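You operate a simulated robot arm through the tools that you are given. There is no shell and no other tool.

Carry out the task below with a simulated robot arm. There is one attempt and no reset: what you move stays moved.

## Task
Share out the trim slugs on the top of the assembly table. At the end: the 10 trim slug from the top of the assembly table is on the grey short slide plate; the 20 trim slug from the top of the assembly table is on top of the blue hinge plate; the cream stub shaft stands on top of the cream sample pack; the 30 trim slug from the top of the assembly table is on the red tray; whatever was shut is shut again. Leave all else as you found it, and nothing knocked over.

It is judged by the outcome, as a careful person would: the job done as asked, and still so three seconds after it is handed in. It fails if anything else is knocked over, pushed out of place, dropped, spilled or broken.

## Robot
A 7-joint arm with a two-finger parallel gripper, fixed in place. Base frame: the origin is at the foot of the arm, x ahead of it, y to its left, z up; the work surface is at about z = 0. Lengths are in mm, angles in degrees, forces in N, time in s.
With the tool pointing down near the work surface it reaches from about 240 to 620 mm from the base axis. Its first joint turns from -66.0 to 66.0 degrees. Payload 2.6 kg.
Tool frame: the origin (TCP) lies between the finger pads and is the grasp point; the fingertips stand 30 mm ahead of it; z points along the fingers, y is the line along which they close. The gripper opens to 94 mm. The fingers are 28 mm wide and 10 mm thick; the gripper's body (50 by 96 mm) begins 55 mm behind the TCP.
Orientation is told as [roll, pitch, yaw] about the base's x, y, z axes, in that order, counted from this pose: with the fingers straight down and closing along the base's y, the tool's x points along the base's -x, its y along +y and its z along -z.

## Interface
- The arm moves only by the tool drive_tool. Its argument "rows" is a list that holds one entry, the list of rows, each a list of 7 numbers: the shift along the tool's x, y, z in mm, then the turn, a rotation vector about the tool's x, y, z in degrees, then the finger opening in mm, from 0 to 94. In form: [[[tx, ty, tz, rx, ry, rz, gripper], ...]]. A call has 1 to 20 rows; each row shifts and turns the commanded pose from where the row before left it, along the tool's axes as they then stand. Rows are played at 5 a second. More than 50 mm and 8.6 degrees between two rows, or a gripper value outside its range, and nothing of the call is played. A pose out of reach is approached as far as the arm can. The call stops where the force on the tool passes 40 N (or 10 N more than at its start, if that is more) or the arm is blocked; 0.2 s more then pass. The fingers move at their own pace (about 72 mm/s each) and stop on an object; they squeeze with about 39 N. The grip force told is the motor's: it shows also when the fingers shut on nothing. Time passes only in rows, and 0.2 s behind the last, so rows that do not move let the fingers close. The reply holds the time, the measured pose of the TCP, the force on the tool along the base axes, the opening and the grip force, in the units named above and with some noise, with the torque about the TCP (base axes, N m) and any sound that the robot's microphone picked up.
- Cameras (640 x 400 px; columns grow to the right, rows downward): "scene" is fixed at [28.3, 434.7, 550]; the picture's right is [-0.81, -0.59, 0.00], its down [-0.41, 0.57, -0.71] and it looks along [0.42, -0.58, -0.70] (base axes); focal length 214 px, centre (320, 200). "wrist" rides on the gripper at [76, 14, -102] in the tool frame; the picture's right is [-0.18, 0.98, 0.00], its down [-0.75, -0.14, -0.64] and it looks along [-0.63, -0.12, 0.77] (tool axes); focal length 243 px, centre (320, 200). There is no depth. A picture from a camera that has moved, and an enlarged one, comes with that camera's place and axes in the base frame and with its lens.
- get_image(camera): a new picture of that camera. No time passes.
- enlarge(camera, box): a new picture of the part [left, top, right, bottom] of that camera's present view, enlarged. No time passes.
- job_done(): hands the job in; it is judged then, once.

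Nothing tells you positions but the pictures and the camera data. Unless the task says otherwise, let go and move clear before handing in.

The tools are called after "Emit:" as name(argument=value, ...) on one line, values as JSON. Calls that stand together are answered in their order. drive_tool: Moves the arm, as the interface text tells. Its arguments: {"type":"object","properties":{"rows":{"type":"array","items":{"type":"array","items":{"type":"array","items":{"type":"number"}}}}},"required":["rows"]} The other tools are called the same way: get_image (camera) takes a picture; enlarge (camera, box) takes an enlarged picture of a part of a camera's view; job_done () hands the job in.

At the start:

```text
t: 0.0
eef_pos: [424.6, -7.6, 253.8]
ee_rot: [-0.1, -0.1, 0.0]
contact_force: [-0.6, 1.1, -0.3]
ft_torque: [0.0, 0.0, -0.02]
opening: 94.3
grasp_force: 0.1
```

scene: 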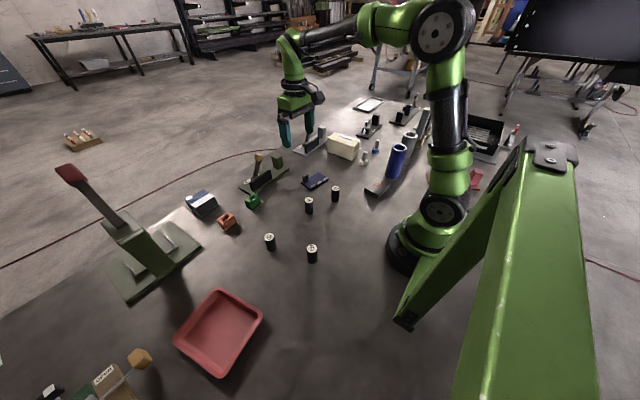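
wrist: 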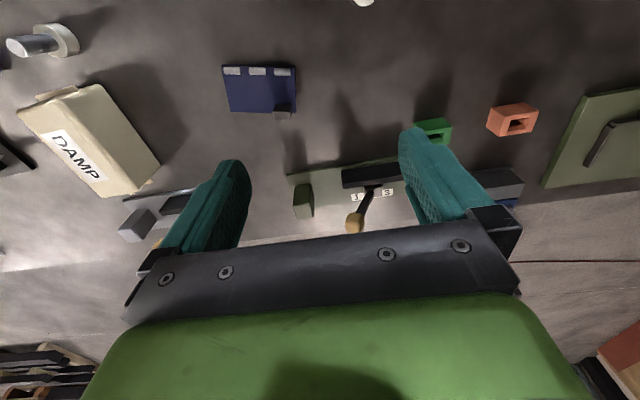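

I see a table with four small dark slugs, a red tray, a blue plate, a cream pack labelled "DAMP", and assorted fixtures. I'll enlarge parts of the scene to identify everything before moving.

Emit:
enlarge(camera="scene", box=[240, 160, 400, 280])

Emit:
enlarge(camera="scene", box=[280, 80, 440, 200])

Emit:
enlarge(camera="scene", box=[160, 140, 320, 260])

Emit:
enlarge(camera="scene", box=[0, 280, 280, 400])

Emit:
enlarge(camera="scene", box=[420, 80, 580, 200])

Emit:
enlarge(camera="wrist", box=[0, 0, 320, 260])

Emit:
enlarge(camera="wrist", box=[280, 60, 640, 260])

```text
3.33 times, centred on (320, 220) of scene
camera zoom: at [28.3, 434.7, 550.0], right [-0.81, -0.59, 0.0], down [-0.41, 0.57, -0.71], along [0.42, -0.58, -0.7], focal length 715 px, centre (320, 133)
```

zoom: 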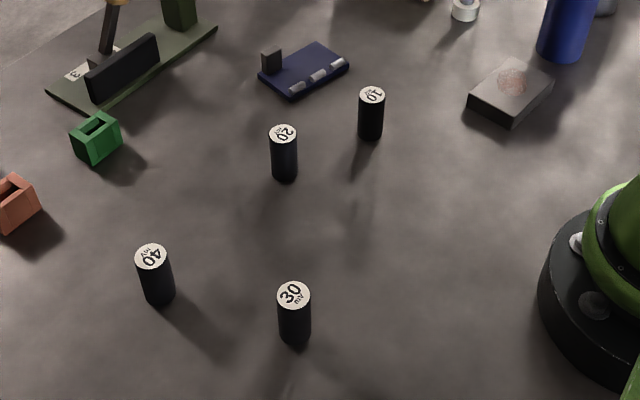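

```text
3.33 times, centred on (360, 140) of scene
camera zoom: at [28.3, 434.7, 550.0], right [-0.81, -0.59, 0.0], down [-0.41, 0.57, -0.71], along [0.42, -0.58, -0.7], focal length 715 px, centre (187, 400)
```

zoom: 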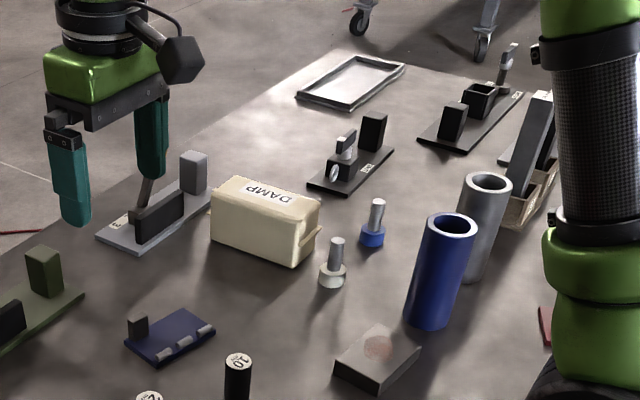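

```text
3.33 times, centred on (240, 200) of scene
camera zoom: at [28.3, 434.7, 550.0], right [-0.81, -0.59, 0.0], down [-0.41, 0.57, -0.71], along [0.42, -0.58, -0.7], focal length 715 px, centre (587, 200)
```

zoom: 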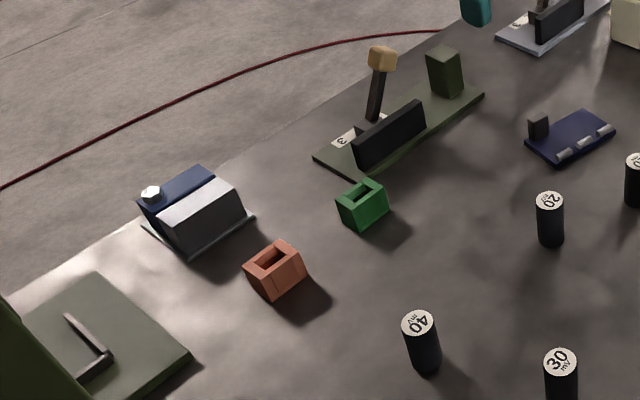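

```text
2.29 times, centred on (140, 340) of scene
camera zoom: at [28.3, 434.7, 550.0], right [-0.81, -0.59, 0.0], down [-0.41, 0.57, -0.71], along [0.42, -0.58, -0.7], focal length 490 px, centre (731, -120)
```

zoom: 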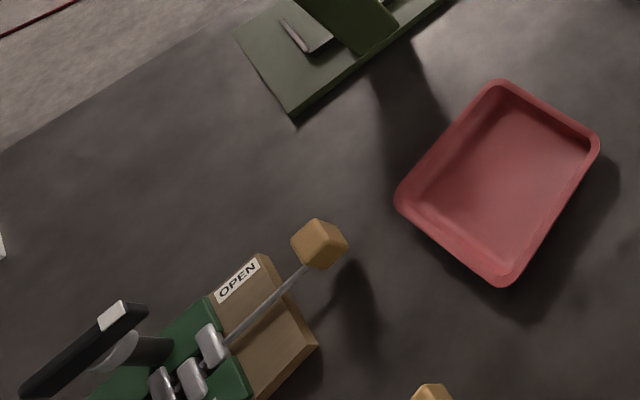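

```text
3.33 times, centred on (500, 140) of scene
camera zoom: at [28.3, 434.7, 550.0], right [-0.81, -0.59, 0.0], down [-0.41, 0.57, -0.71], along [0.42, -0.58, -0.7], focal length 715 px, centre (-280, 400)
```

zoom: 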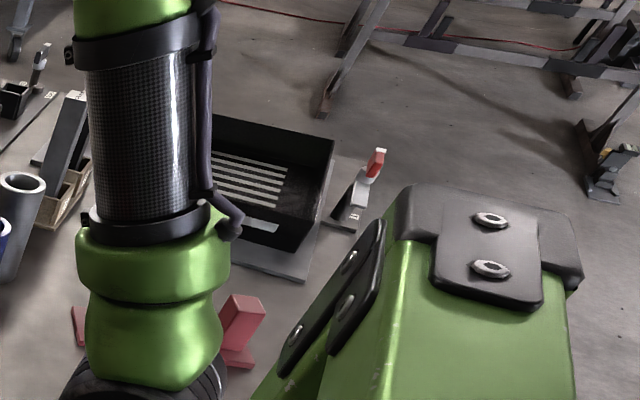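

```text
1.54 times, centred on (160, 130) of wrist
camera zoom: at [347.5, 6.8, 357.5], right [0.18, 0.98, 0.0], down [0.75, -0.14, 0.64], along [0.63, -0.12, -0.77], focal length 373 px, centre (566, 308)
```

zoom: 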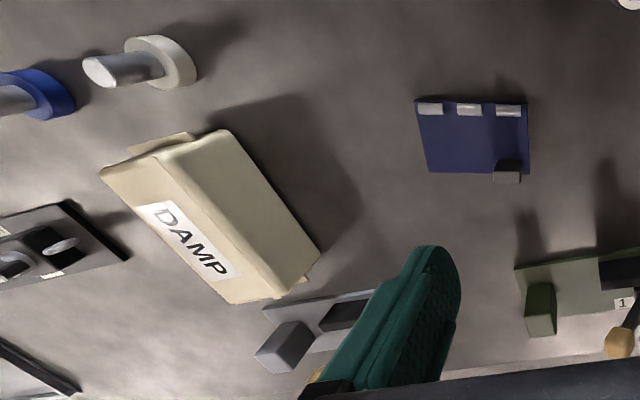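

```text
1.78 times, centred on (460, 160) of wrist
camera zoom: at [347.5, 6.8, 357.5], right [0.18, 0.98, 0.0], down [0.75, -0.14, 0.64], along [0.63, -0.12, -0.77], focal length 431 px, centre (71, 271)
```

zoom: 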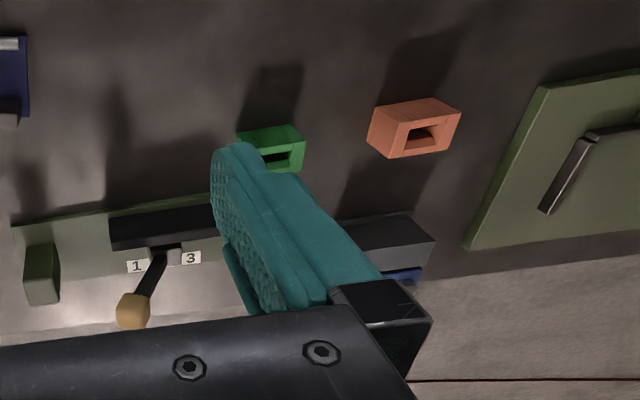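

The four slugs (10, 20, 30, 40) are standing upright, and I estimate the blue knuckled plate is near (433,-95). I'll raise and retract the arm to get a better wrist view of the candidate plates before touching anything.

Emit:
drive_tool(rows=[[[25, 0, -20, 0, 0, 0, 94], [25, 0, -20, 0, 0, 0, 94], [25, 0, -20, 0, 0, 0, 94], [25, 0, -20, 0, 0, 0, 94], [25, 0, -20, 0, 0, 0, 94]]])

Emit:
get_image(camera="wrist")

Emit:
get_image(camera="scene")

```text
t: 1.2
eef_pos: [297.8, -5.3, 356.3]
ee_rot: [0.1, 0.0, 0.0]
contact_force: [0.7, -0.1, 0.0]
ft_torque: [0.01, -0.02, -0.02]
opening: 94.1
grasp_force: 0.1
```

```text
taken
camera wrist: at [220.2, 8.2, 460.0], right [0.18, 0.98, 0.0], down [0.75, -0.14, 0.64], along [0.63, -0.12, -0.77], focal length 243 px, centre (320, 200)
```

wrist: 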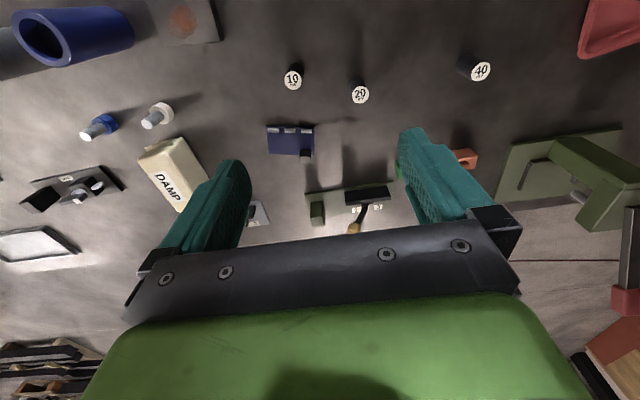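

```text
taken
```

scene: 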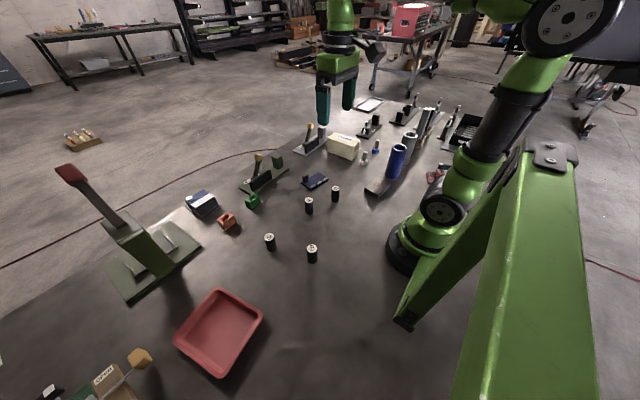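

The arm is higher now and the view is clearer. I'll zoom into the right side, and into the wrist view of the plates.

Emit:
enlarge(camera="scene", box=[340, 80, 500, 180])

Emit:
enlarge(camera="scene", box=[240, 110, 340, 200])

Emit:
enlarge(camera="scene", box=[340, 85, 420, 145])

Emit:
enlarge(camera="scene", box=[170, 170, 250, 240])

Emit:
enlarge(camera="wrist", box=[0, 80, 240, 280])

```text
4.00 times, centred on (420, 130) of scene
camera zoom: at [28.3, 434.7, 550.0], right [-0.81, -0.59, 0.0], down [-0.41, 0.57, -0.71], along [0.42, -0.58, -0.7], focal length 858 px, centre (-80, 480)
```

zoom: 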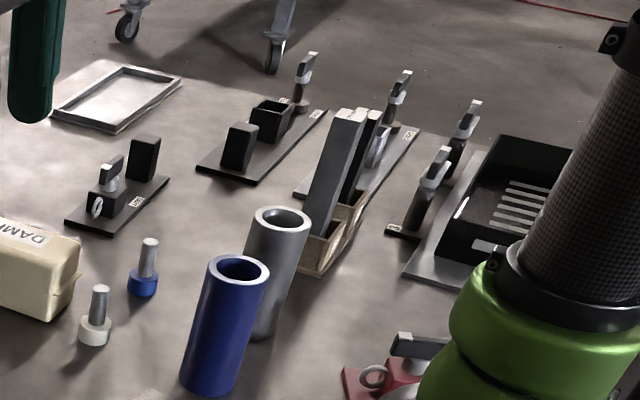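

```text
4.44 times, centred on (290, 155) of scene
camera zoom: at [28.3, 434.7, 550.0], right [-0.81, -0.59, 0.0], down [-0.41, 0.57, -0.71], along [0.42, -0.58, -0.7], focal length 953 px, centre (453, 400)
```

zoom: 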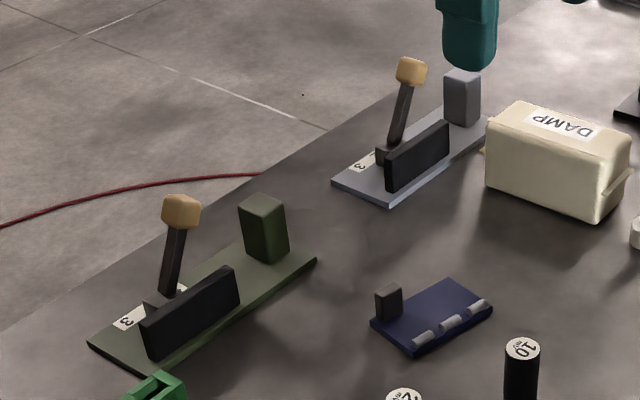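

```text
6.67 times, centred on (380, 115) of scene
camera zoom: at [28.3, 434.7, 550.0], right [-0.81, -0.59, 0.0], down [-0.41, 0.57, -0.71], along [0.42, -0.58, -0.7], focal length 1430 px, centre (-80, 767)
```

zoom: 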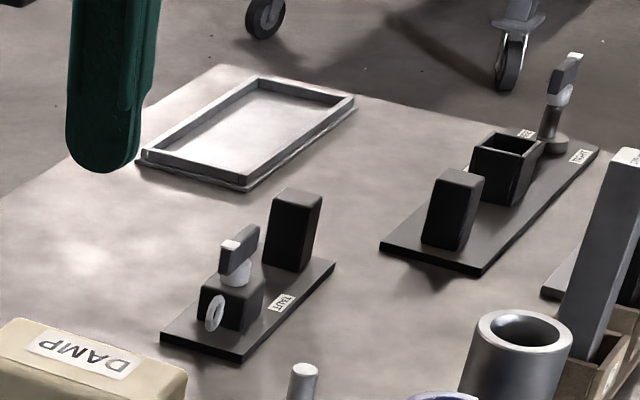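

```text
5.71 times, centred on (210, 205) of scene
camera zoom: at [28.3, 434.7, 550.0], right [-0.81, -0.59, 0.0], down [-0.41, 0.57, -0.71], along [0.42, -0.58, -0.7], focal length 1226 px, centre (949, 171)
```

zoom: 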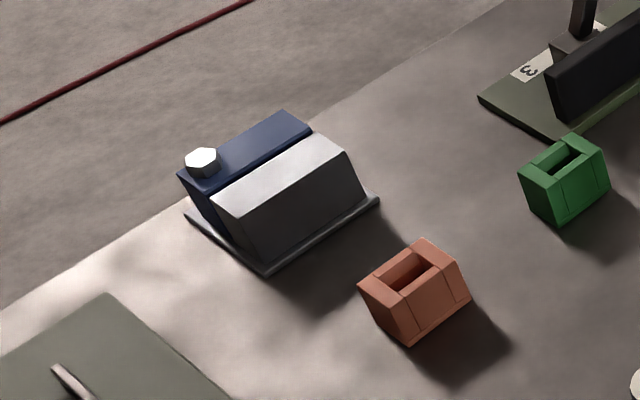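

```text
2.00 times, centred on (120, 180) of wrist
camera zoom: at [220.2, 8.2, 460.0], right [0.18, 0.98, 0.0], down [0.75, -0.14, 0.64], along [0.63, -0.12, -0.77], focal length 485 px, centre (720, 240)
```

zoom: 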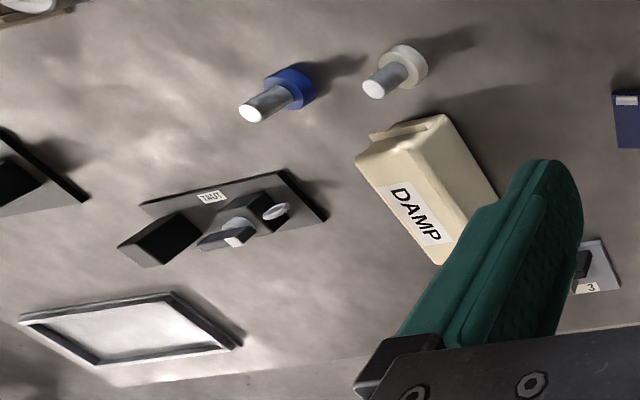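

The view shows several lever and slider mechanisms on the right side. I'll swing the wrist camera to face the right (negative y) and look at them more closely.

Emit:
drive_tool(rows=[[[0, 0, 0, 0, 0, 8.5, 94], [0, 0, 0, 0, 0, 8.5, 94], [0, 0, 0, 0, 0, 8.5, 94], [0, 0, 0, 0, 0, 8.5, 94], [0, 0, 0, 0, 0, 8.5, 94], [0, 0, 0, 0, 0, 8.5, 94], [0, 0, 0, 0, 0, 8.5, 94], [0, 0, 0, 0, 0, 8.5, 94]]])

Emit:
get_image(camera="wrist")

```text
t: 3.0
eef_pos: [301.0, -5.3, 353.1]
ee_rot: [-0.1, 0.0, -68.3]
contact_force: [-0.2, 0.2, 0.0]
ft_torque: [-0.02, 0.02, 0.01]
opening: 94.0
grasp_force: 0.0
```

```text
taken
camera wrist: at [283.8, 68.7, 458.2], right [0.98, 0.19, 0.0], down [0.15, -0.75, 0.64], along [0.12, -0.63, -0.77], focal length 243 px, centre (320, 200)
```

wrist: 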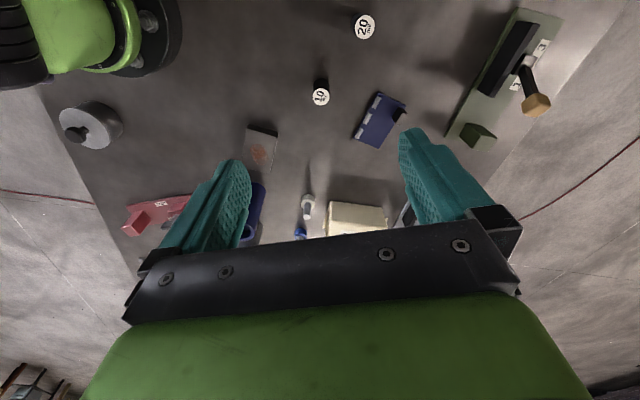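

Yawed about -68°, I can see the blue plate, the grey tile and more. Zooming in on these.

Emit:
enlarge(camera="wrist", box=[220, 100, 300, 160])

Emit:
enlarge(camera="wrist", box=[330, 70, 430, 160])

Emit:
enlarge(camera="wrist", box=[430, 0, 570, 160])

Emit:
enlarge(camera="wrist", box=[40, 80, 220, 250])

```text
6.67 times, centred on (260, 130) of wrist
camera zoom: at [283.8, 68.7, 458.2], right [0.98, 0.19, 0.0], down [0.15, -0.75, 0.64], along [0.12, -0.63, -0.77], focal length 1618 px, centre (720, 667)
```

zoom: 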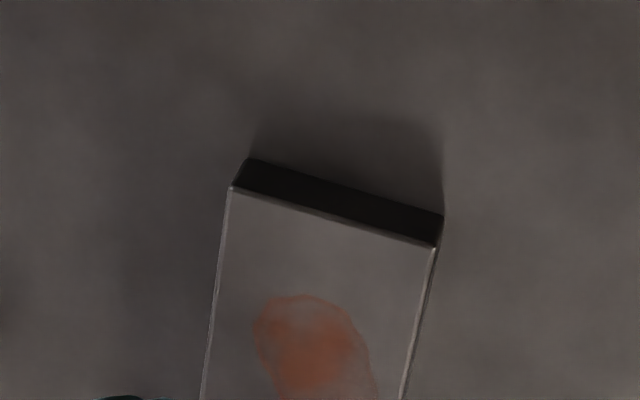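

```text
4.44 times, centred on (380, 115) of wrist
camera zoom: at [283.8, 68.7, 458.2], right [0.98, 0.19, 0.0], down [0.15, -0.75, 0.64], along [0.12, -0.63, -0.77], focal length 1078 px, centre (53, 578)
```

zoom: 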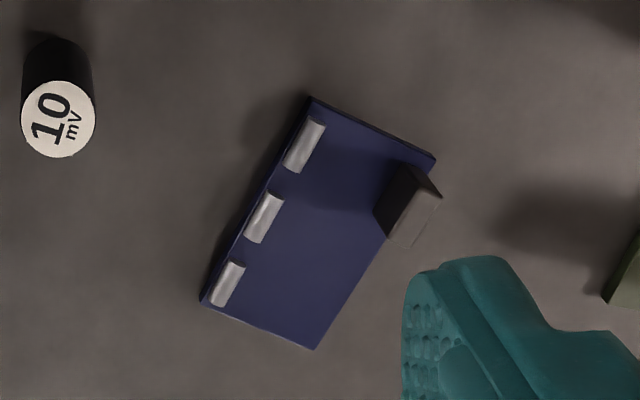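

```text
2.50 times, centred on (500, 80) of wrist
camera zoom: at [283.8, 68.7, 458.2], right [0.98, 0.19, 0.0], down [0.15, -0.75, 0.64], along [0.12, -0.63, -0.77], focal length 606 px, centre (-130, 500)
```

zoom: 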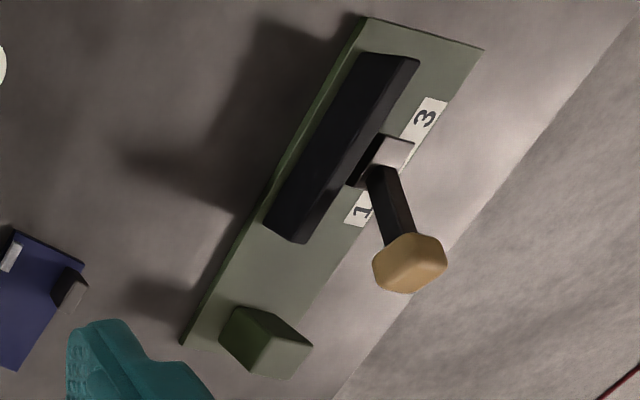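

```text
2.35 times, centred on (130, 165) of wrist
camera zoom: at [283.8, 68.7, 458.2], right [0.98, 0.19, 0.0], down [0.15, -0.75, 0.64], along [0.12, -0.63, -0.77], focal length 571 px, centre (767, 282)
```

zoom: 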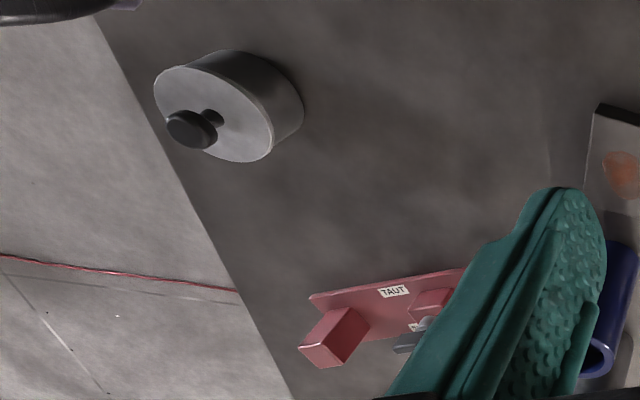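

I see an olive lever plate, the blue plate with its knuckles, the stained grey tile and a red "TAUT" fixture. I'll move further right at this height to read the rest.

Emit:
drive_tool(rows=[[[-40, 0, 0, 0, 0, 0, 94], [-40, 0, 0, 0, 0, 0, 94], [-40, 0, 0, 0, 0, 0, 94], [-40, 0, 0, 0, 0, 0, 94]]])

Emit:
get_image(camera="wrist")

Emit:
enlarge(camera="wrist", box=[0, 0, 240, 180])

Emit:
enlarge(camera="wrist", box=[200, 60, 440, 240])

```text
t: 4.0
eef_pos: [361.0, -153.5, 352.9]
ee_rot: [0.0, 0.0, -68.0]
contact_force: [0.1, 0.7, -0.2]
ft_torque: [-0.02, -0.02, -0.03]
opening: 94.0
grasp_force: 0.1
```

```text
taken
camera wrist: at [344.4, -78.5, 456.6], right [0.98, 0.2, 0.0], down [0.15, -0.75, 0.64], along [0.13, -0.63, -0.77], focal length 243 px, centre (320, 200)
```

wrist: 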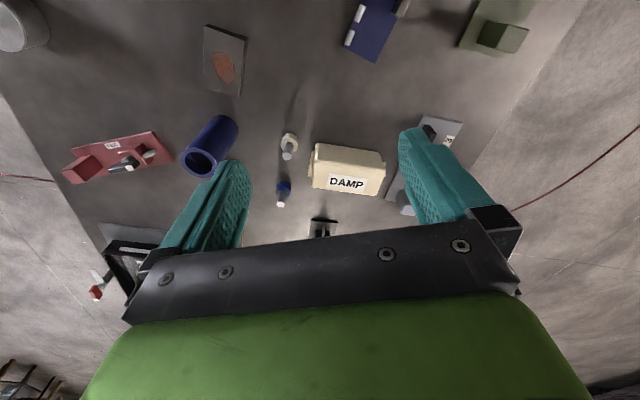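

```text
2.22 times, centred on (120, 90) of wrist
camera zoom: at [344.4, -78.5, 456.6], right [0.98, 0.2, 0.0], down [0.15, -0.75, 0.64], along [0.13, -0.63, -0.77], focal length 539 px, centre (764, 444)
```

zoom: 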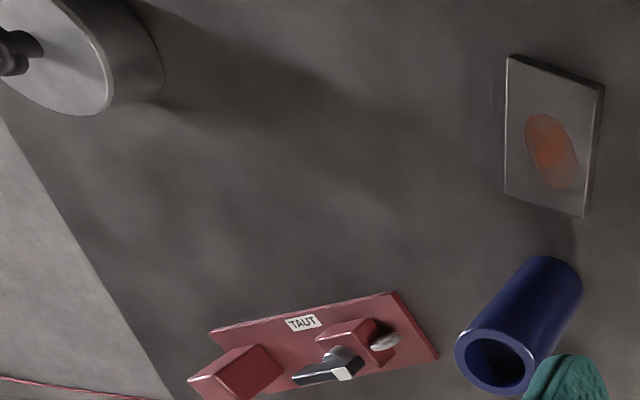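

```text
2.22 times, centred on (320, 150) of wrist
camera zoom: at [344.4, -78.5, 456.6], right [0.98, 0.2, 0.0], down [0.15, -0.75, 0.64], along [0.13, -0.63, -0.77], focal length 539 px, centre (320, 311)
```

zoom: 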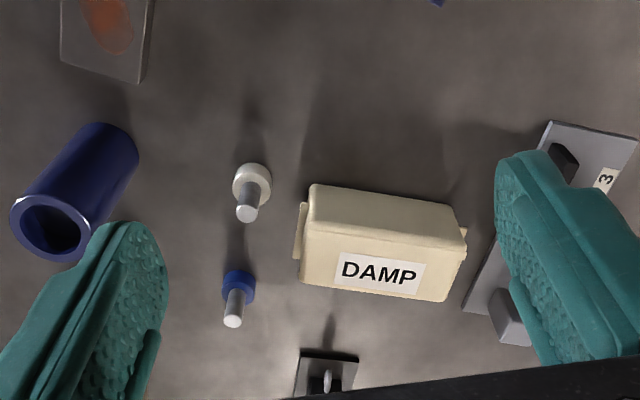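

The area beyond the tubes still isn't clear. I'll use tight scene zooms to read the labels and shapes there.

Emit:
enlarge(camera="scene", box=[385, 85, 445, 135])

Emit:
enlarge(camera="scene", box=[430, 95, 510, 165])

Emit:
enlarge(camera="scene", box=[350, 90, 400, 140])

Emit:
enlarge(camera="scene", box=[360, 160, 420, 210])

Emit:
get_image(camera="scene")

```text
8.00 times, centred on (415, 110) of scene
camera zoom: at [28.2, 434.7, 550.0], right [-0.81, -0.59, 0.0], down [-0.41, 0.57, -0.71], along [0.42, -0.58, -0.7], focal length 1716 px, centre (-440, 920)
```

zoom: 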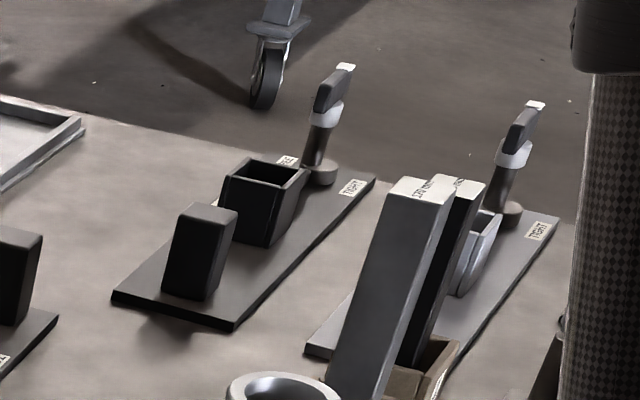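

```text
5.71 times, centred on (470, 130) of scene
camera zoom: at [28.2, 434.7, 550.0], right [-0.81, -0.59, 0.0], down [-0.41, 0.57, -0.71], along [0.42, -0.58, -0.7], focal length 1226 px, centre (-537, 600)
```

zoom: 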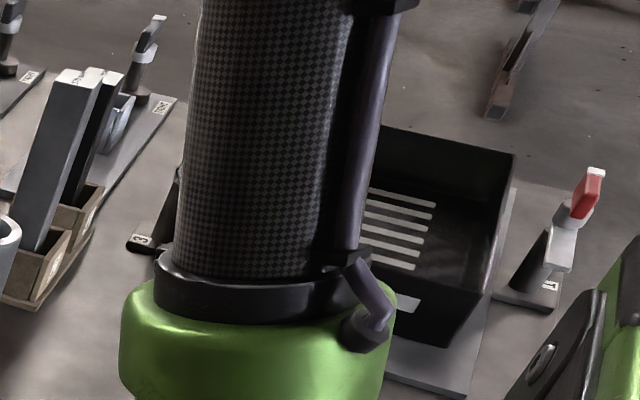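

```text
8.00 times, centred on (375, 115) of scene
camera zoom: at [28.2, 434.7, 550.0], right [-0.81, -0.59, 0.0], down [-0.41, 0.57, -0.71], along [0.42, -0.58, -0.7], focal length 1716 px, centre (-120, 880)
```

zoom: 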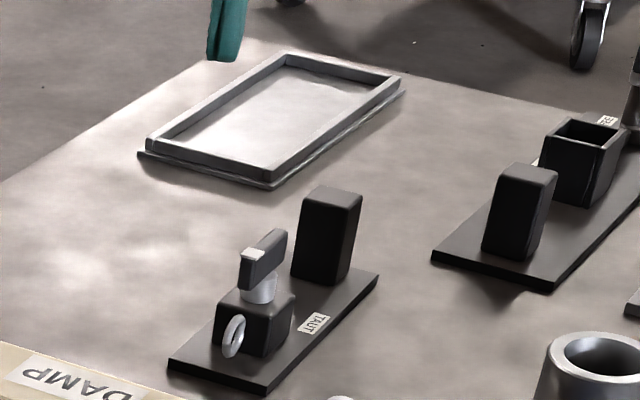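

```text
8.00 times, centred on (390, 185) of scene
camera zoom: at [28.2, 434.7, 550.0], right [-0.81, -0.59, 0.0], down [-0.41, 0.57, -0.71], along [0.42, -0.58, -0.7], focal length 1716 px, centre (-240, 320)
```

zoom: 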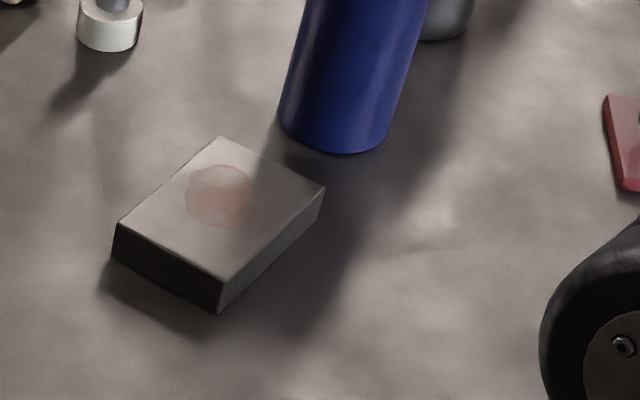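

```text
taken
```

scene: 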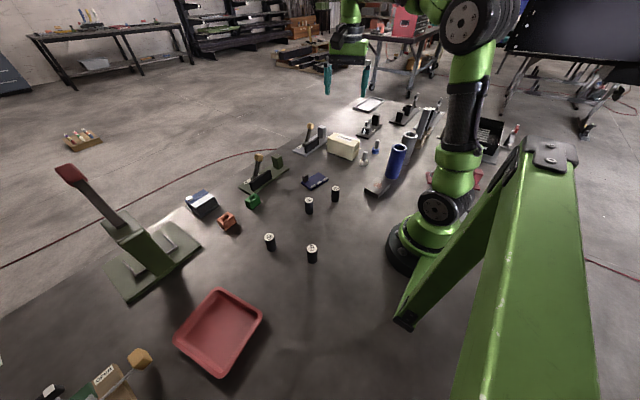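

The far fixtures (black TAUT, TIGHT, silver frame) look out of the arm's reach. The stained grey tile near (220,-210) and the blue knuckled plate are within reach. Before deciding, I'll check the left side too.

Emit:
drive_tool(rows=[[[40, 0, 0, 0, 0, 0, 94], [40, 0, 0, 0, 0, 0, 94], [40, 0, 0, 0, 0, 0, 94], [40, 0, 0, 0, 0, 0, 94], [0, 0, 0, 0, 0, -8.5, 94], [0, 0, 0, 0, 0, -8.5, 94], [0, 0, 0, 0, 0, -8.5, 94], [0, 0, 0, 0, 0, -8.5, 94], [0, 0, 0, 0, 0, -8.5, 94], [0, 0, 0, 0, 0, -8.5, 94], [0, 0, 0, 0, 0, -8.5, 94], [0, 0, 0, 0, 0, -8.5, 94], [0, 0, 0, 0, 0, -8.5, 94], [0, 0, 0, 0, 0, -8.5, 94], [0, 0, 0, 0, 0, -8.5, 94], [0, 0, 0, 0, 0, -8.5, 94], [0, 0, 0, 0, 0, -8.5, 94], [0, 0, 0, 0, 0, -8.5, 94], [0, 0, 0, 0, 0, -8.5, 94], [0, 0, 0, 0, 0, -8.5, 94]]])

Emit:
get_image(camera="wrist")

```text
t: 8.2
eef_pos: [299.5, -6.6, 352.7]
ee_rot: [0.1, 0.0, 68.1]
contact_force: [-0.9, -0.4, 0.0]
ft_torque: [0.01, 0.01, 0.03]
opening: 93.8
grasp_force: 0.0
```

```text
taken
camera wrist: at [257.2, -73.2, 457.6], right [-0.84, 0.54, 0.0], down [0.41, 0.65, 0.64], along [0.34, 0.54, -0.77], focal length 243 px, centre (320, 200)
```

wrist: 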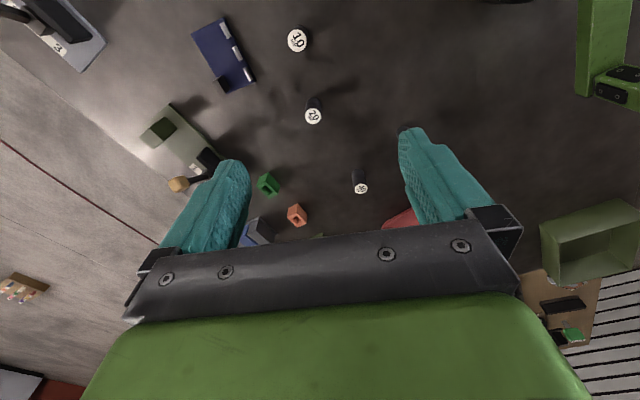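

On the left there's an olive open box and a board with items. I'll zoom there and move left for a fuller look.

Emit:
drive_tool(rows=[[[-40, 0, 0, 0, 0, 0, 94], [-40, 0, 0, 0, 0, 0, 94], [-40, 0, 0, 0, 0, 0, 94]]])

Emit:
get_image(camera="wrist")

Emit:
enlarge(camera="wrist", box=[440, 40, 640, 240])

Emit:
enlarge(camera="wrist", box=[100, 40, 420, 240])

```text
t: 9.0
eef_pos: [344.8, 104.6, 352.9]
ee_rot: [0.0, 0.0, 67.8]
contact_force: [0.0, -0.6, 0.9]
ft_torque: [-0.01, -0.02, 0.0]
opening: 94.1
grasp_force: 0.1
```

```text
taken
camera wrist: at [301.5, 38.8, 458.0], right [-0.84, 0.54, 0.0], down [0.41, 0.65, 0.64], along [0.35, 0.54, -0.77], focal length 243 px, centre (320, 200)
```

wrist: 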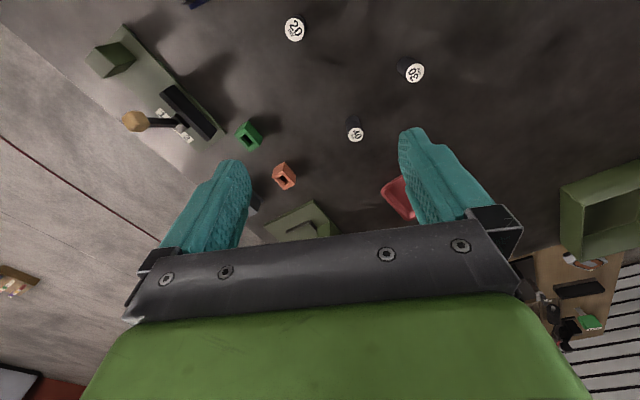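

```text
2.00 times, centred on (540, 140) of wrist
camera zoom: at [301.5, 38.8, 458.0], right [-0.84, 0.54, 0.0], down [0.41, 0.65, 0.64], along [0.35, 0.54, -0.77], focal length 485 px, centre (-120, 320)
```

zoom: 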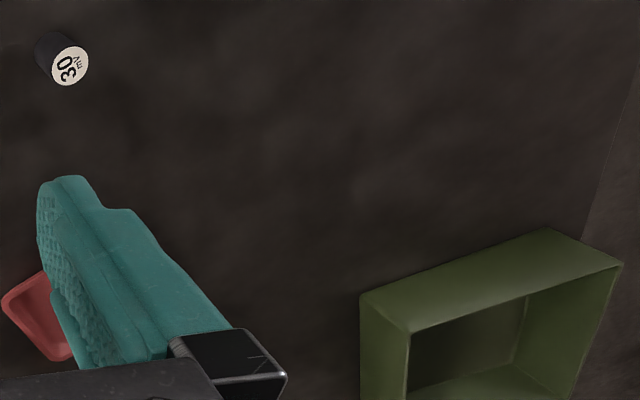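

```text
2.00 times, centred on (260, 140) of wrist
camera zoom: at [301.5, 38.8, 458.0], right [-0.84, 0.54, 0.0], down [0.41, 0.65, 0.64], along [0.35, 0.54, -0.77], focal length 485 px, centre (440, 320)
```

zoom: 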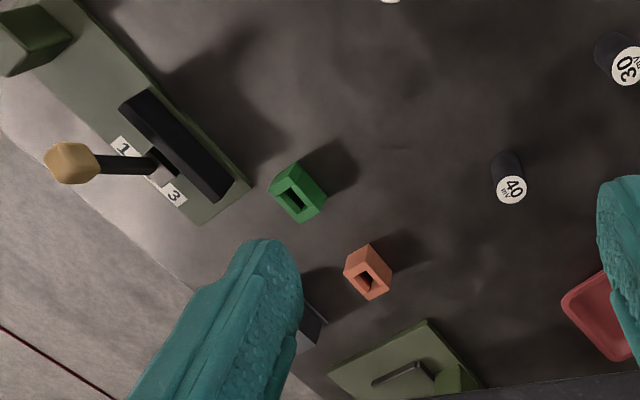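

I find no other grey plate within reach, so I take the stained grey tile at about (216,-197) to be the grey short slide plate. The knuckled blue plate at about (426,-90) is the hinge plate. Next I'll go above slug 10, which I estimate at (312,-54), to measure it closely.

Emit:
drive_tool(rows=[[[0, 0, 0, 0, 0, 8.5, 94], [0, 0, 0, 0, 0, 8.5, 94], [0, 0, 0, 0, 0, 8.5, 94], [0, 0, 0, 0, 0, 8.5, 94], [0, 0, 0, 0, 0, 8.5, 94], [0, 0, 0, 0, 0, 8.5, 94], [0, 0, 0, 0, 0, 8.5, 94], [0, 0, 0, 0, 0, 8.4, 94], [8, -39, 25, 0, 0, 0, 94], [8, -39, 25, 0, 0, 0, 94], [8, -39, 25, 0, 0, 0, 94], [8, -39, 25, 0, 0, 0, 94], [0, 0, 30, 0, 0, 0, 94]]])

Emit:
get_image(camera="wrist")

```text
t: 11.8
eef_pos: [312.6, -52.6, 225.6]
ee_rot: [0.0, 0.0, 0.1]
contact_force: [-0.1, -0.3, 0.2]
ft_torque: [-0.02, -0.03, -0.02]
opening: 93.9
grasp_force: 0.2
```

```text
taken
camera wrist: at [235.4, -38.6, 329.2], right [0.18, 0.98, 0.0], down [0.75, -0.14, 0.64], along [0.63, -0.12, -0.77], focal length 243 px, centre (320, 200)
```

wrist: 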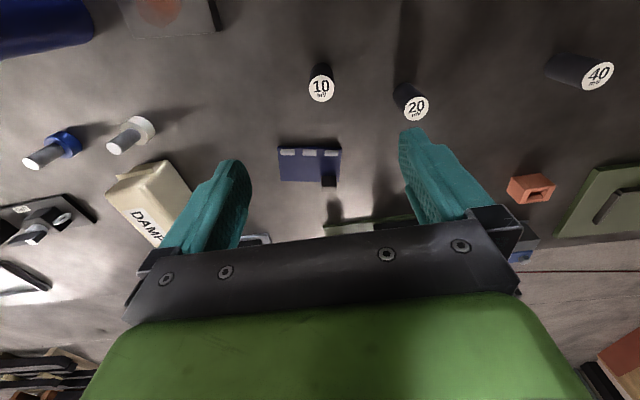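

Slug 10 is almost centred under the tool. I'll zoom for a precise fix.

Emit:
enlarge(camera="wrist", box=[270, 40, 370, 120])

Emit:
enlarge(camera="wrist", box=[380, 60, 460, 140])

Emit:
enlarge(camera="wrist", box=[260, 130, 360, 200])

Emit:
enlarge(camera="wrist", box=[90, 100, 210, 260])

```text
5.00 times, centred on (320, 80) of wrist
camera zoom: at [235.4, -38.6, 329.2], right [0.18, 0.98, 0.0], down [0.75, -0.14, 0.64], along [0.63, -0.12, -0.77], focal length 1213 px, centre (320, 800)
```

zoom: 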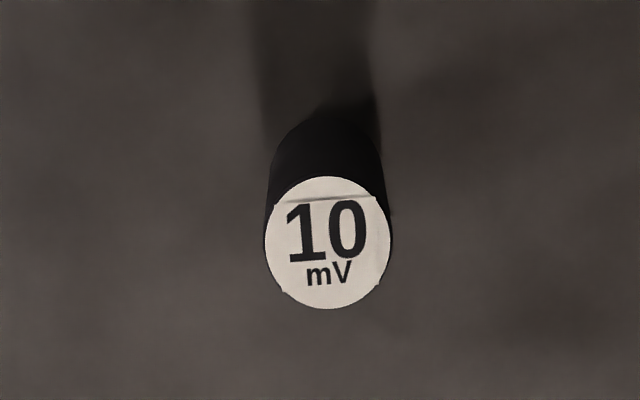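

```text
5.00 times, centred on (420, 100) of wrist
camera zoom: at [235.4, -38.6, 329.2], right [0.18, 0.98, 0.0], down [0.75, -0.14, 0.64], along [0.63, -0.12, -0.77], focal length 1213 px, centre (-180, 700)
```

zoom: 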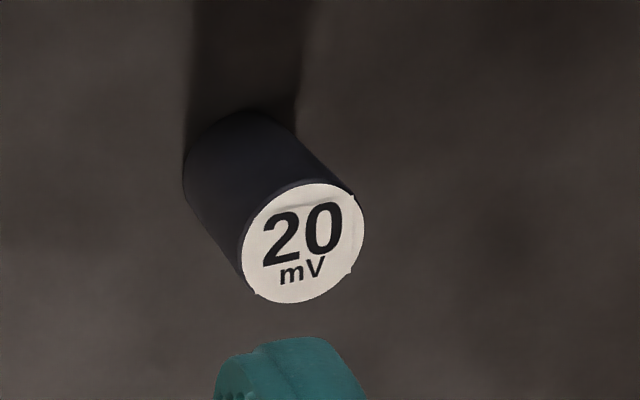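

```text
5.71 times, centred on (310, 165) of wrist
camera zoom: at [235.4, -38.6, 329.2], right [0.18, 0.98, 0.0], down [0.75, -0.14, 0.64], along [0.63, -0.12, -0.77], focal length 1386 px, centre (377, 400)
```

zoom: 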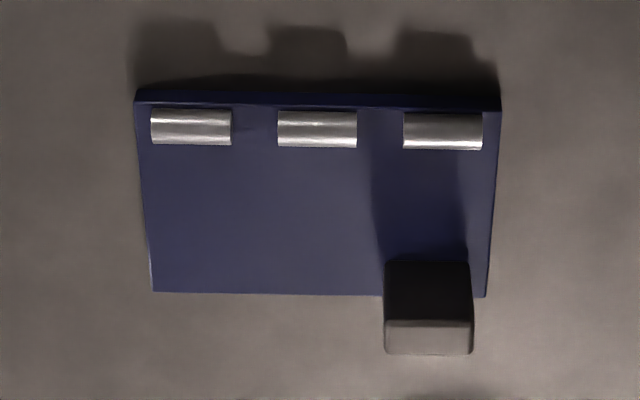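

```text
2.50 times, centred on (150, 180) of wrist
camera zoom: at [235.4, -38.6, 329.2], right [0.18, 0.98, 0.0], down [0.75, -0.14, 0.64], along [0.63, -0.12, -0.77], focal length 606 px, centre (745, 250)
```

zoom: 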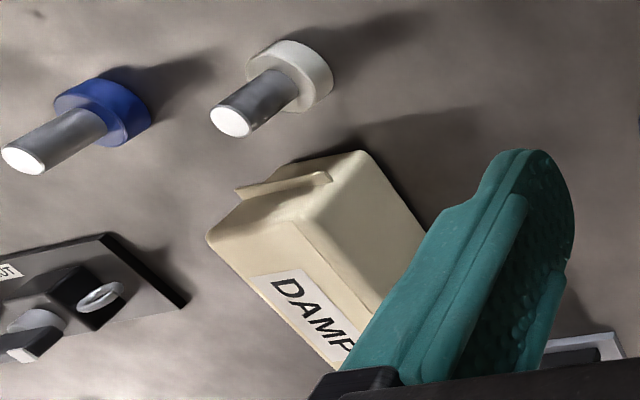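

Slug 10 works out at about (308,-50), 26 mm in diameter and 59 mm tall. I'll centre over it and lower to z≈42.

Emit:
drive_tool(rows=[[[4.6, 2.3, 20, 0, 0, 0, 94], [0, 0, 40, 0, 0, 0, 94], [0, 0, 40, 0, 0, 0, 94], [0, 0, 30, 0, 0, 0, 94], [0, 0, 20, 0, 0, 0, 94]]])

Emit:
get_image(camera="wrist")

```text
t: 13.0
eef_pos: [310.1, -50.1, 73.1]
ee_rot: [0.0, 0.0, 0.1]
contact_force: [-0.4, 0.2, 0.7]
ft_torque: [0.02, -0.02, -0.02]
opening: 94.0
grasp_force: 0.2
```

```text
taken
camera wrist: at [233.2, -36.5, 176.8], right [0.18, 0.98, 0.0], down [0.75, -0.14, 0.64], along [0.63, -0.12, -0.77], focal length 243 px, centre (320, 200)
```

wrist: 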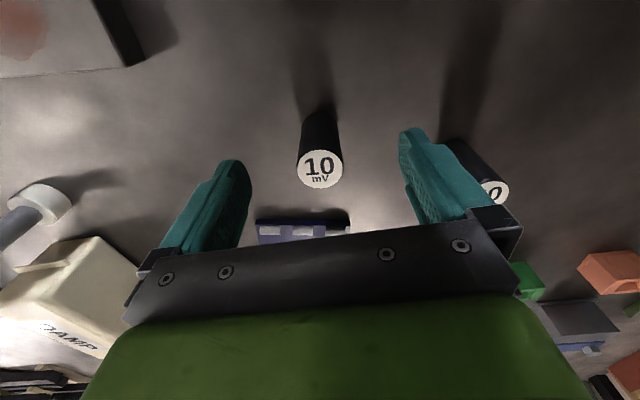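

Aligned laterally, and the slug is about 3 mm nearer the base than the TCP. I'll correct that, lower to about 42 and close.

Emit:
drive_tool(rows=[[[3, 0, 10, 0, 0, 0, 94], [0, 0, 11, 0, 0, 0, 94], [0, 0, 10, 0, 0, 0, 94], [0, 0, 0, 0, 0, 0, 60], [0, 0, 0, 0, 0, 0, 35], [0, 0, 0, 0, 0, 0, 15], [0, 0, 0, 0, 0, 0, 15], [0, 0, 0, 0, 0, 0, 15]]])

Emit:
get_image(camera="wrist")

```text
t: 14.8
eef_pos: [306.1, -48.9, 41.7]
ee_rot: [0.0, -0.1, 0.2]
contact_force: [0.4, -0.1, 0.5]
ft_torque: [-0.01, 0.04, 0.01]
opening: 27.5
grasp_force: 38.9
```

```text
taken
camera wrist: at [228.6, -35.4, 145.7], right [0.18, 0.98, 0.0], down [0.75, -0.14, 0.64], along [0.63, -0.12, -0.77], focal length 243 px, centre (320, 200)
```

wrist: 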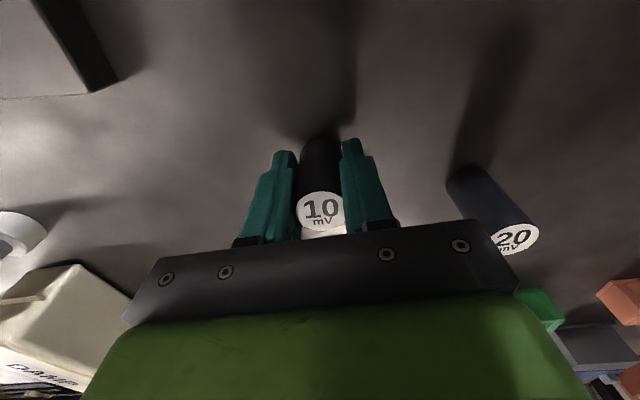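

Slug 10 is gripped, with an opening of 27.5 and a force of 39 N. I'll lift it and carry it at height toward the grey plate, then look down at the plate.

Emit:
drive_tool(rows=[[[0, 0, -20, 0, 0, 0, 15], [0, 0, -40, 0, 0, 0, 15], [0, 0, -40, 0, 0, 0, 15], [0, 0, -40, 0, 0, 0, 15], [10, -20, -20, 0, 0, 0, 15], [20, -30, 0, 0, 0, 0, 15], [20, -30, 0, 0, 0, 0, 15], [20, -20, 0, 0, 0, 0, 15]]])

Emit:
get_image(camera="wrist")

Emit:
get_image(camera="scene")

```text
t: 16.6
eef_pos: [235.8, -153.3, 202.7]
ee_rot: [0.0, 0.1, 0.1]
contact_force: [0.4, -0.2, -1.6]
ft_torque: [-0.05, 0.03, -0.01]
opening: 27.4
grasp_force: 38.9
```

```text
taken
camera wrist: at [159.1, -139.2, 307.5], right [0.18, 0.98, 0.0], down [0.75, -0.14, 0.64], along [0.63, -0.12, -0.77], focal length 243 px, centre (320, 200)
```

wrist: 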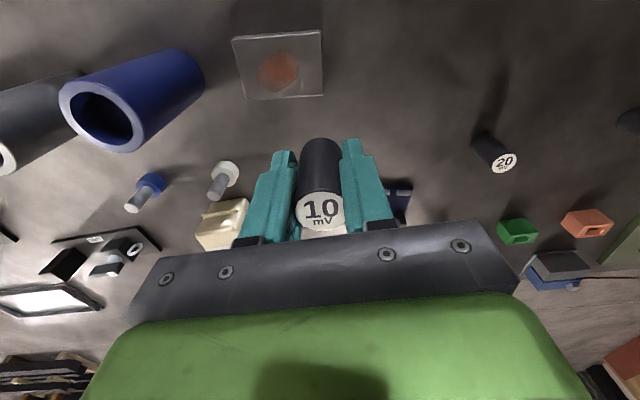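

```text
taken
```

scene: 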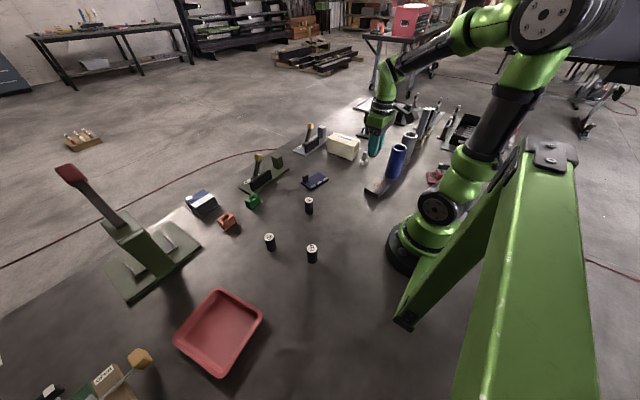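

Emit:
enlarge(camera="wrist", box=[220, 20, 340, 110])

Emit:
enlarge(camera="wrist", box=[0, 30, 260, 260])

```text
4.44 times, centred on (280, 65) of wrist
camera zoom: at [159.1, -139.2, 307.5], right [0.18, 0.98, 0.0], down [0.75, -0.14, 0.64], along [0.63, -0.12, -0.77], focal length 1078 px, centre (498, 800)
```

zoom: 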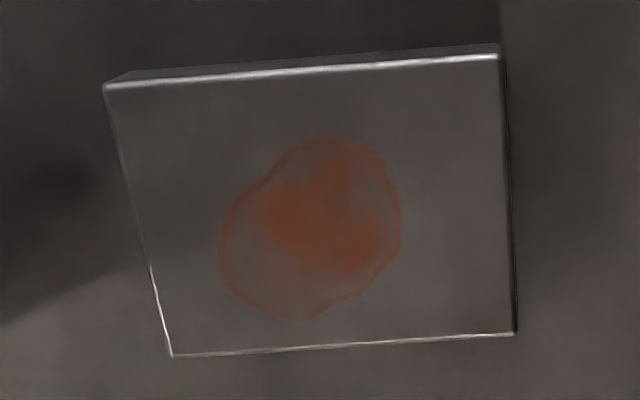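

```text
1.74 times, centred on (130, 145) of wrist
camera zoom: at [159.1, -139.2, 307.5], right [0.18, 0.98, 0.0], down [0.75, -0.14, 0.64], along [0.63, -0.12, -0.77], focal length 422 px, centre (650, 296)
```

zoom: 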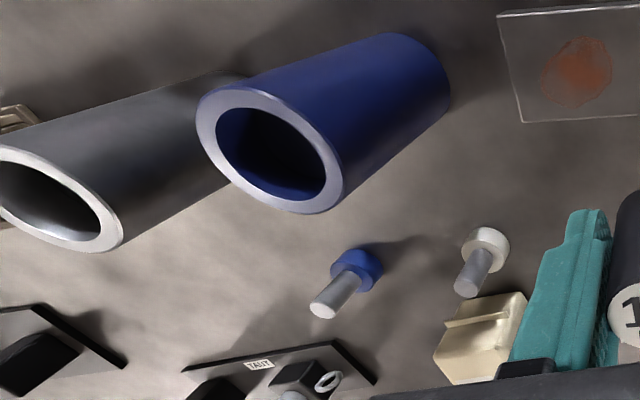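

The plate is about 90×59 mm, centred near (210,-192), with a rust-like stain in the middle. I'll set slug 10 on the clean part near (227,-165), fully on the plate. I'm descending to just above it and checking.

Emit:
drive_tool(rows=[[[8, -12, 20, 0, 0, 0, 15], [0, 0, 35, 0, 0, 0, 15], [0, 0, 35, 0, 0, 0, 15], [0, 0, 25, 0, 0, 0, 15], [0, 0, 12, 0, 0, 0, 15], [0, 0, 0, 0, 0, 0, 15]]])

Emit:
get_image(camera="wrist")

Emit:
enlarge(camera="scene", box=[340, 130, 440, 220])

```text
t: 18.0
eef_pos: [226.6, -163.7, 75.1]
ee_rot: [0.0, 0.0, 0.1]
contact_force: [-0.5, 0.8, -0.5]
ft_torque: [0.01, -0.01, 0.01]
opening: 27.8
grasp_force: 39.2
```

```text
taken
camera wrist: at [149.6, -150.5, 179.0], right [0.18, 0.98, 0.0], down [0.75, -0.14, 0.64], along [0.63, -0.12, -0.77], focal length 243 px, centre (320, 200)
```

wrist: 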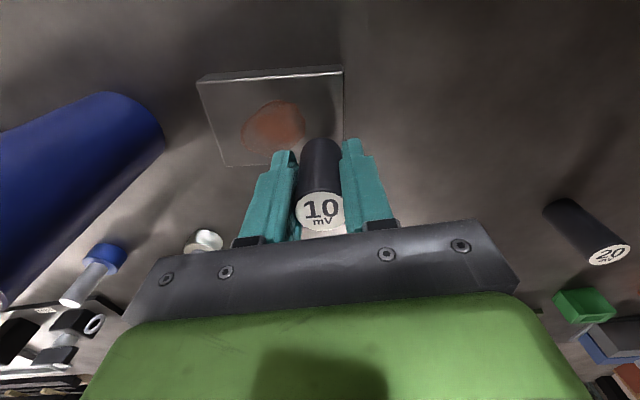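

```text
4.44 times, centred on (390, 175) of scene
camera zoom: at [28.3, 434.7, 550.0], right [-0.81, -0.59, 0.0], down [-0.41, 0.57, -0.71], along [0.42, -0.58, -0.7], focal length 953 px, centre (9, 311)
```

zoom: 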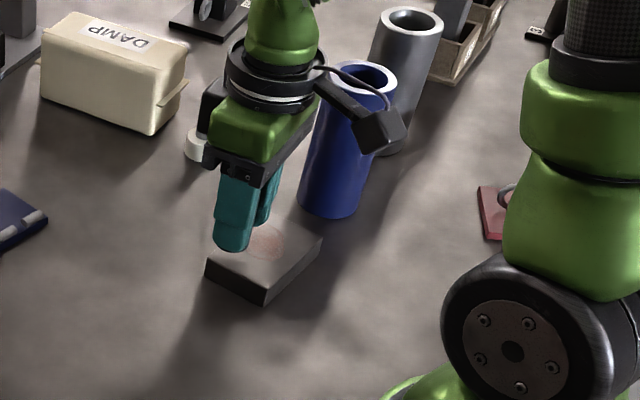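

The slug hovers above the near-right clean area. I'll nudge it +5 mm in x and +2 mm in y to clear the stain, then lower in small steps while watching the force.

Emit:
drive_tool(rows=[[[-5, 2, 4, 0, 0, 0, 15], [0, 0, 4, 0, 0, 0, 15], [0, 0, 3, 0, 0, 0, 15], [0, 0, 1, 0, 0, 0, 15], [0, 0, 0, 0, 0, 0, 15]]])

Emit:
enlarge(camera="scene", box=[360, 165, 420, 210])

Emit:
get_image(camera="wrist")

```text
t: 19.2
eef_pos: [233.0, -160.1, 63.0]
ee_rot: [0.0, 0.0, -0.1]
contact_force: [-0.9, -0.3, 3.9]
ft_torque: [0.04, 0.08, -0.02]
opening: 27.7
grasp_force: 39.4
```

```text
8.89 times, centred on (390, 188) of scene
camera zoom: at [28.3, 434.7, 550.0], right [-0.81, -0.59, 0.0], down [-0.41, 0.57, -0.71], along [0.42, -0.58, -0.7], focal length 1906 px, centre (-302, 311)
```

zoom: 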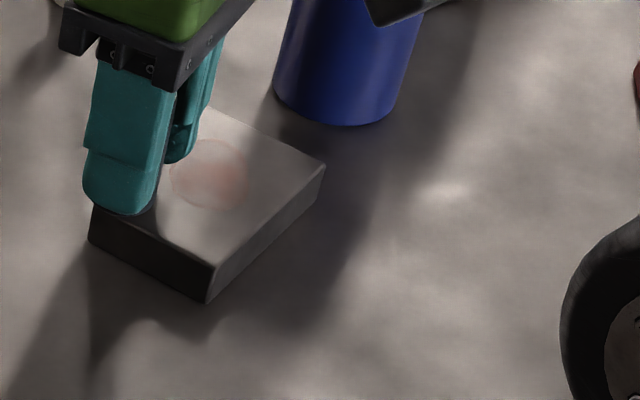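

```text
taken
camera wrist: at [155.4, -145.9, 167.6], right [0.18, 0.98, 0.0], down [0.75, -0.14, 0.64], along [0.63, -0.12, -0.77], focal length 243 px, centre (320, 200)
```

wrist: 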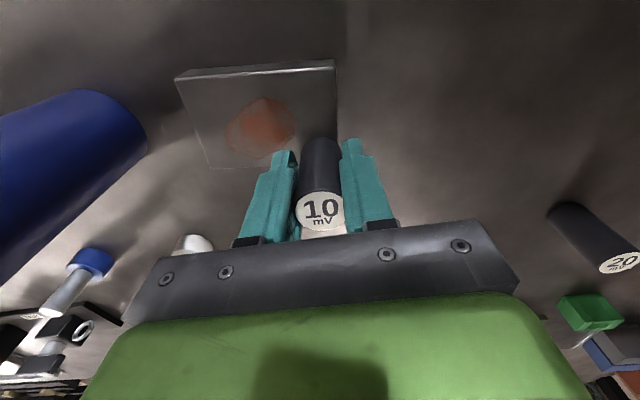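

Contact is felt at z≈63, so the plate is about 21 mm thick, but the slug sits about 2 mm over the right edge. I'll lift slightly, shift 4 mm in -y and set it down again.

Emit:
drive_tool(rows=[[[0, 0, -4, 0, 0, 0, 15], [0, -4, 0, 0, 0, 0, 15], [0, 0, 0, 0, 0, 0, 15], [0, 0, 0, 0, 0, 0, 15]]])

Emit:
get_image(camera="wrist")

Emit:
enlarge(camera="wrist", box=[240, 50, 400, 240])

```text
t: 20.2
eef_pos: [232.9, -163.8, 67.3]
ee_rot: [0.0, -0.1, 0.1]
contact_force: [-1.0, -0.7, -1.9]
ft_torque: [0.02, 0.0, -0.04]
opening: 27.7
grasp_force: 38.7
```

```text
taken
camera wrist: at [155.8, -150.0, 171.9], right [0.18, 0.98, 0.0], down [0.75, -0.14, 0.64], along [0.63, -0.12, -0.77], focal length 243 px, centre (320, 200)
```

wrist: 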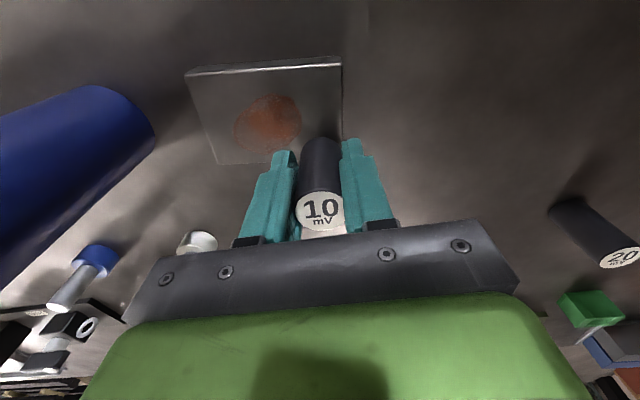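

```text
2.11 times, centred on (320, 145) of wrist
camera zoom: at [155.8, -150.0, 171.9], right [0.18, 0.98, 0.0], down [0.75, -0.14, 0.64], along [0.63, -0.12, -0.77], focal length 511 px, centre (320, 316)
```

zoom: 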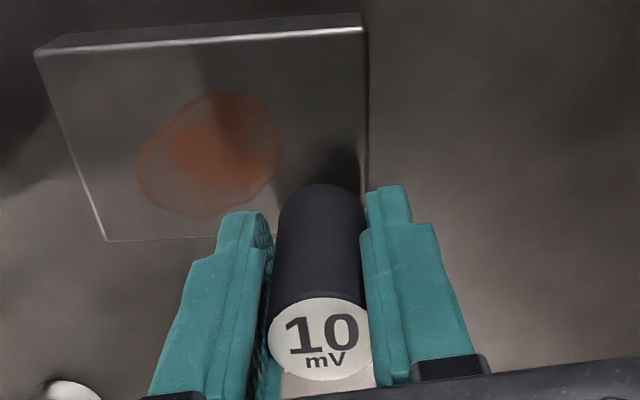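

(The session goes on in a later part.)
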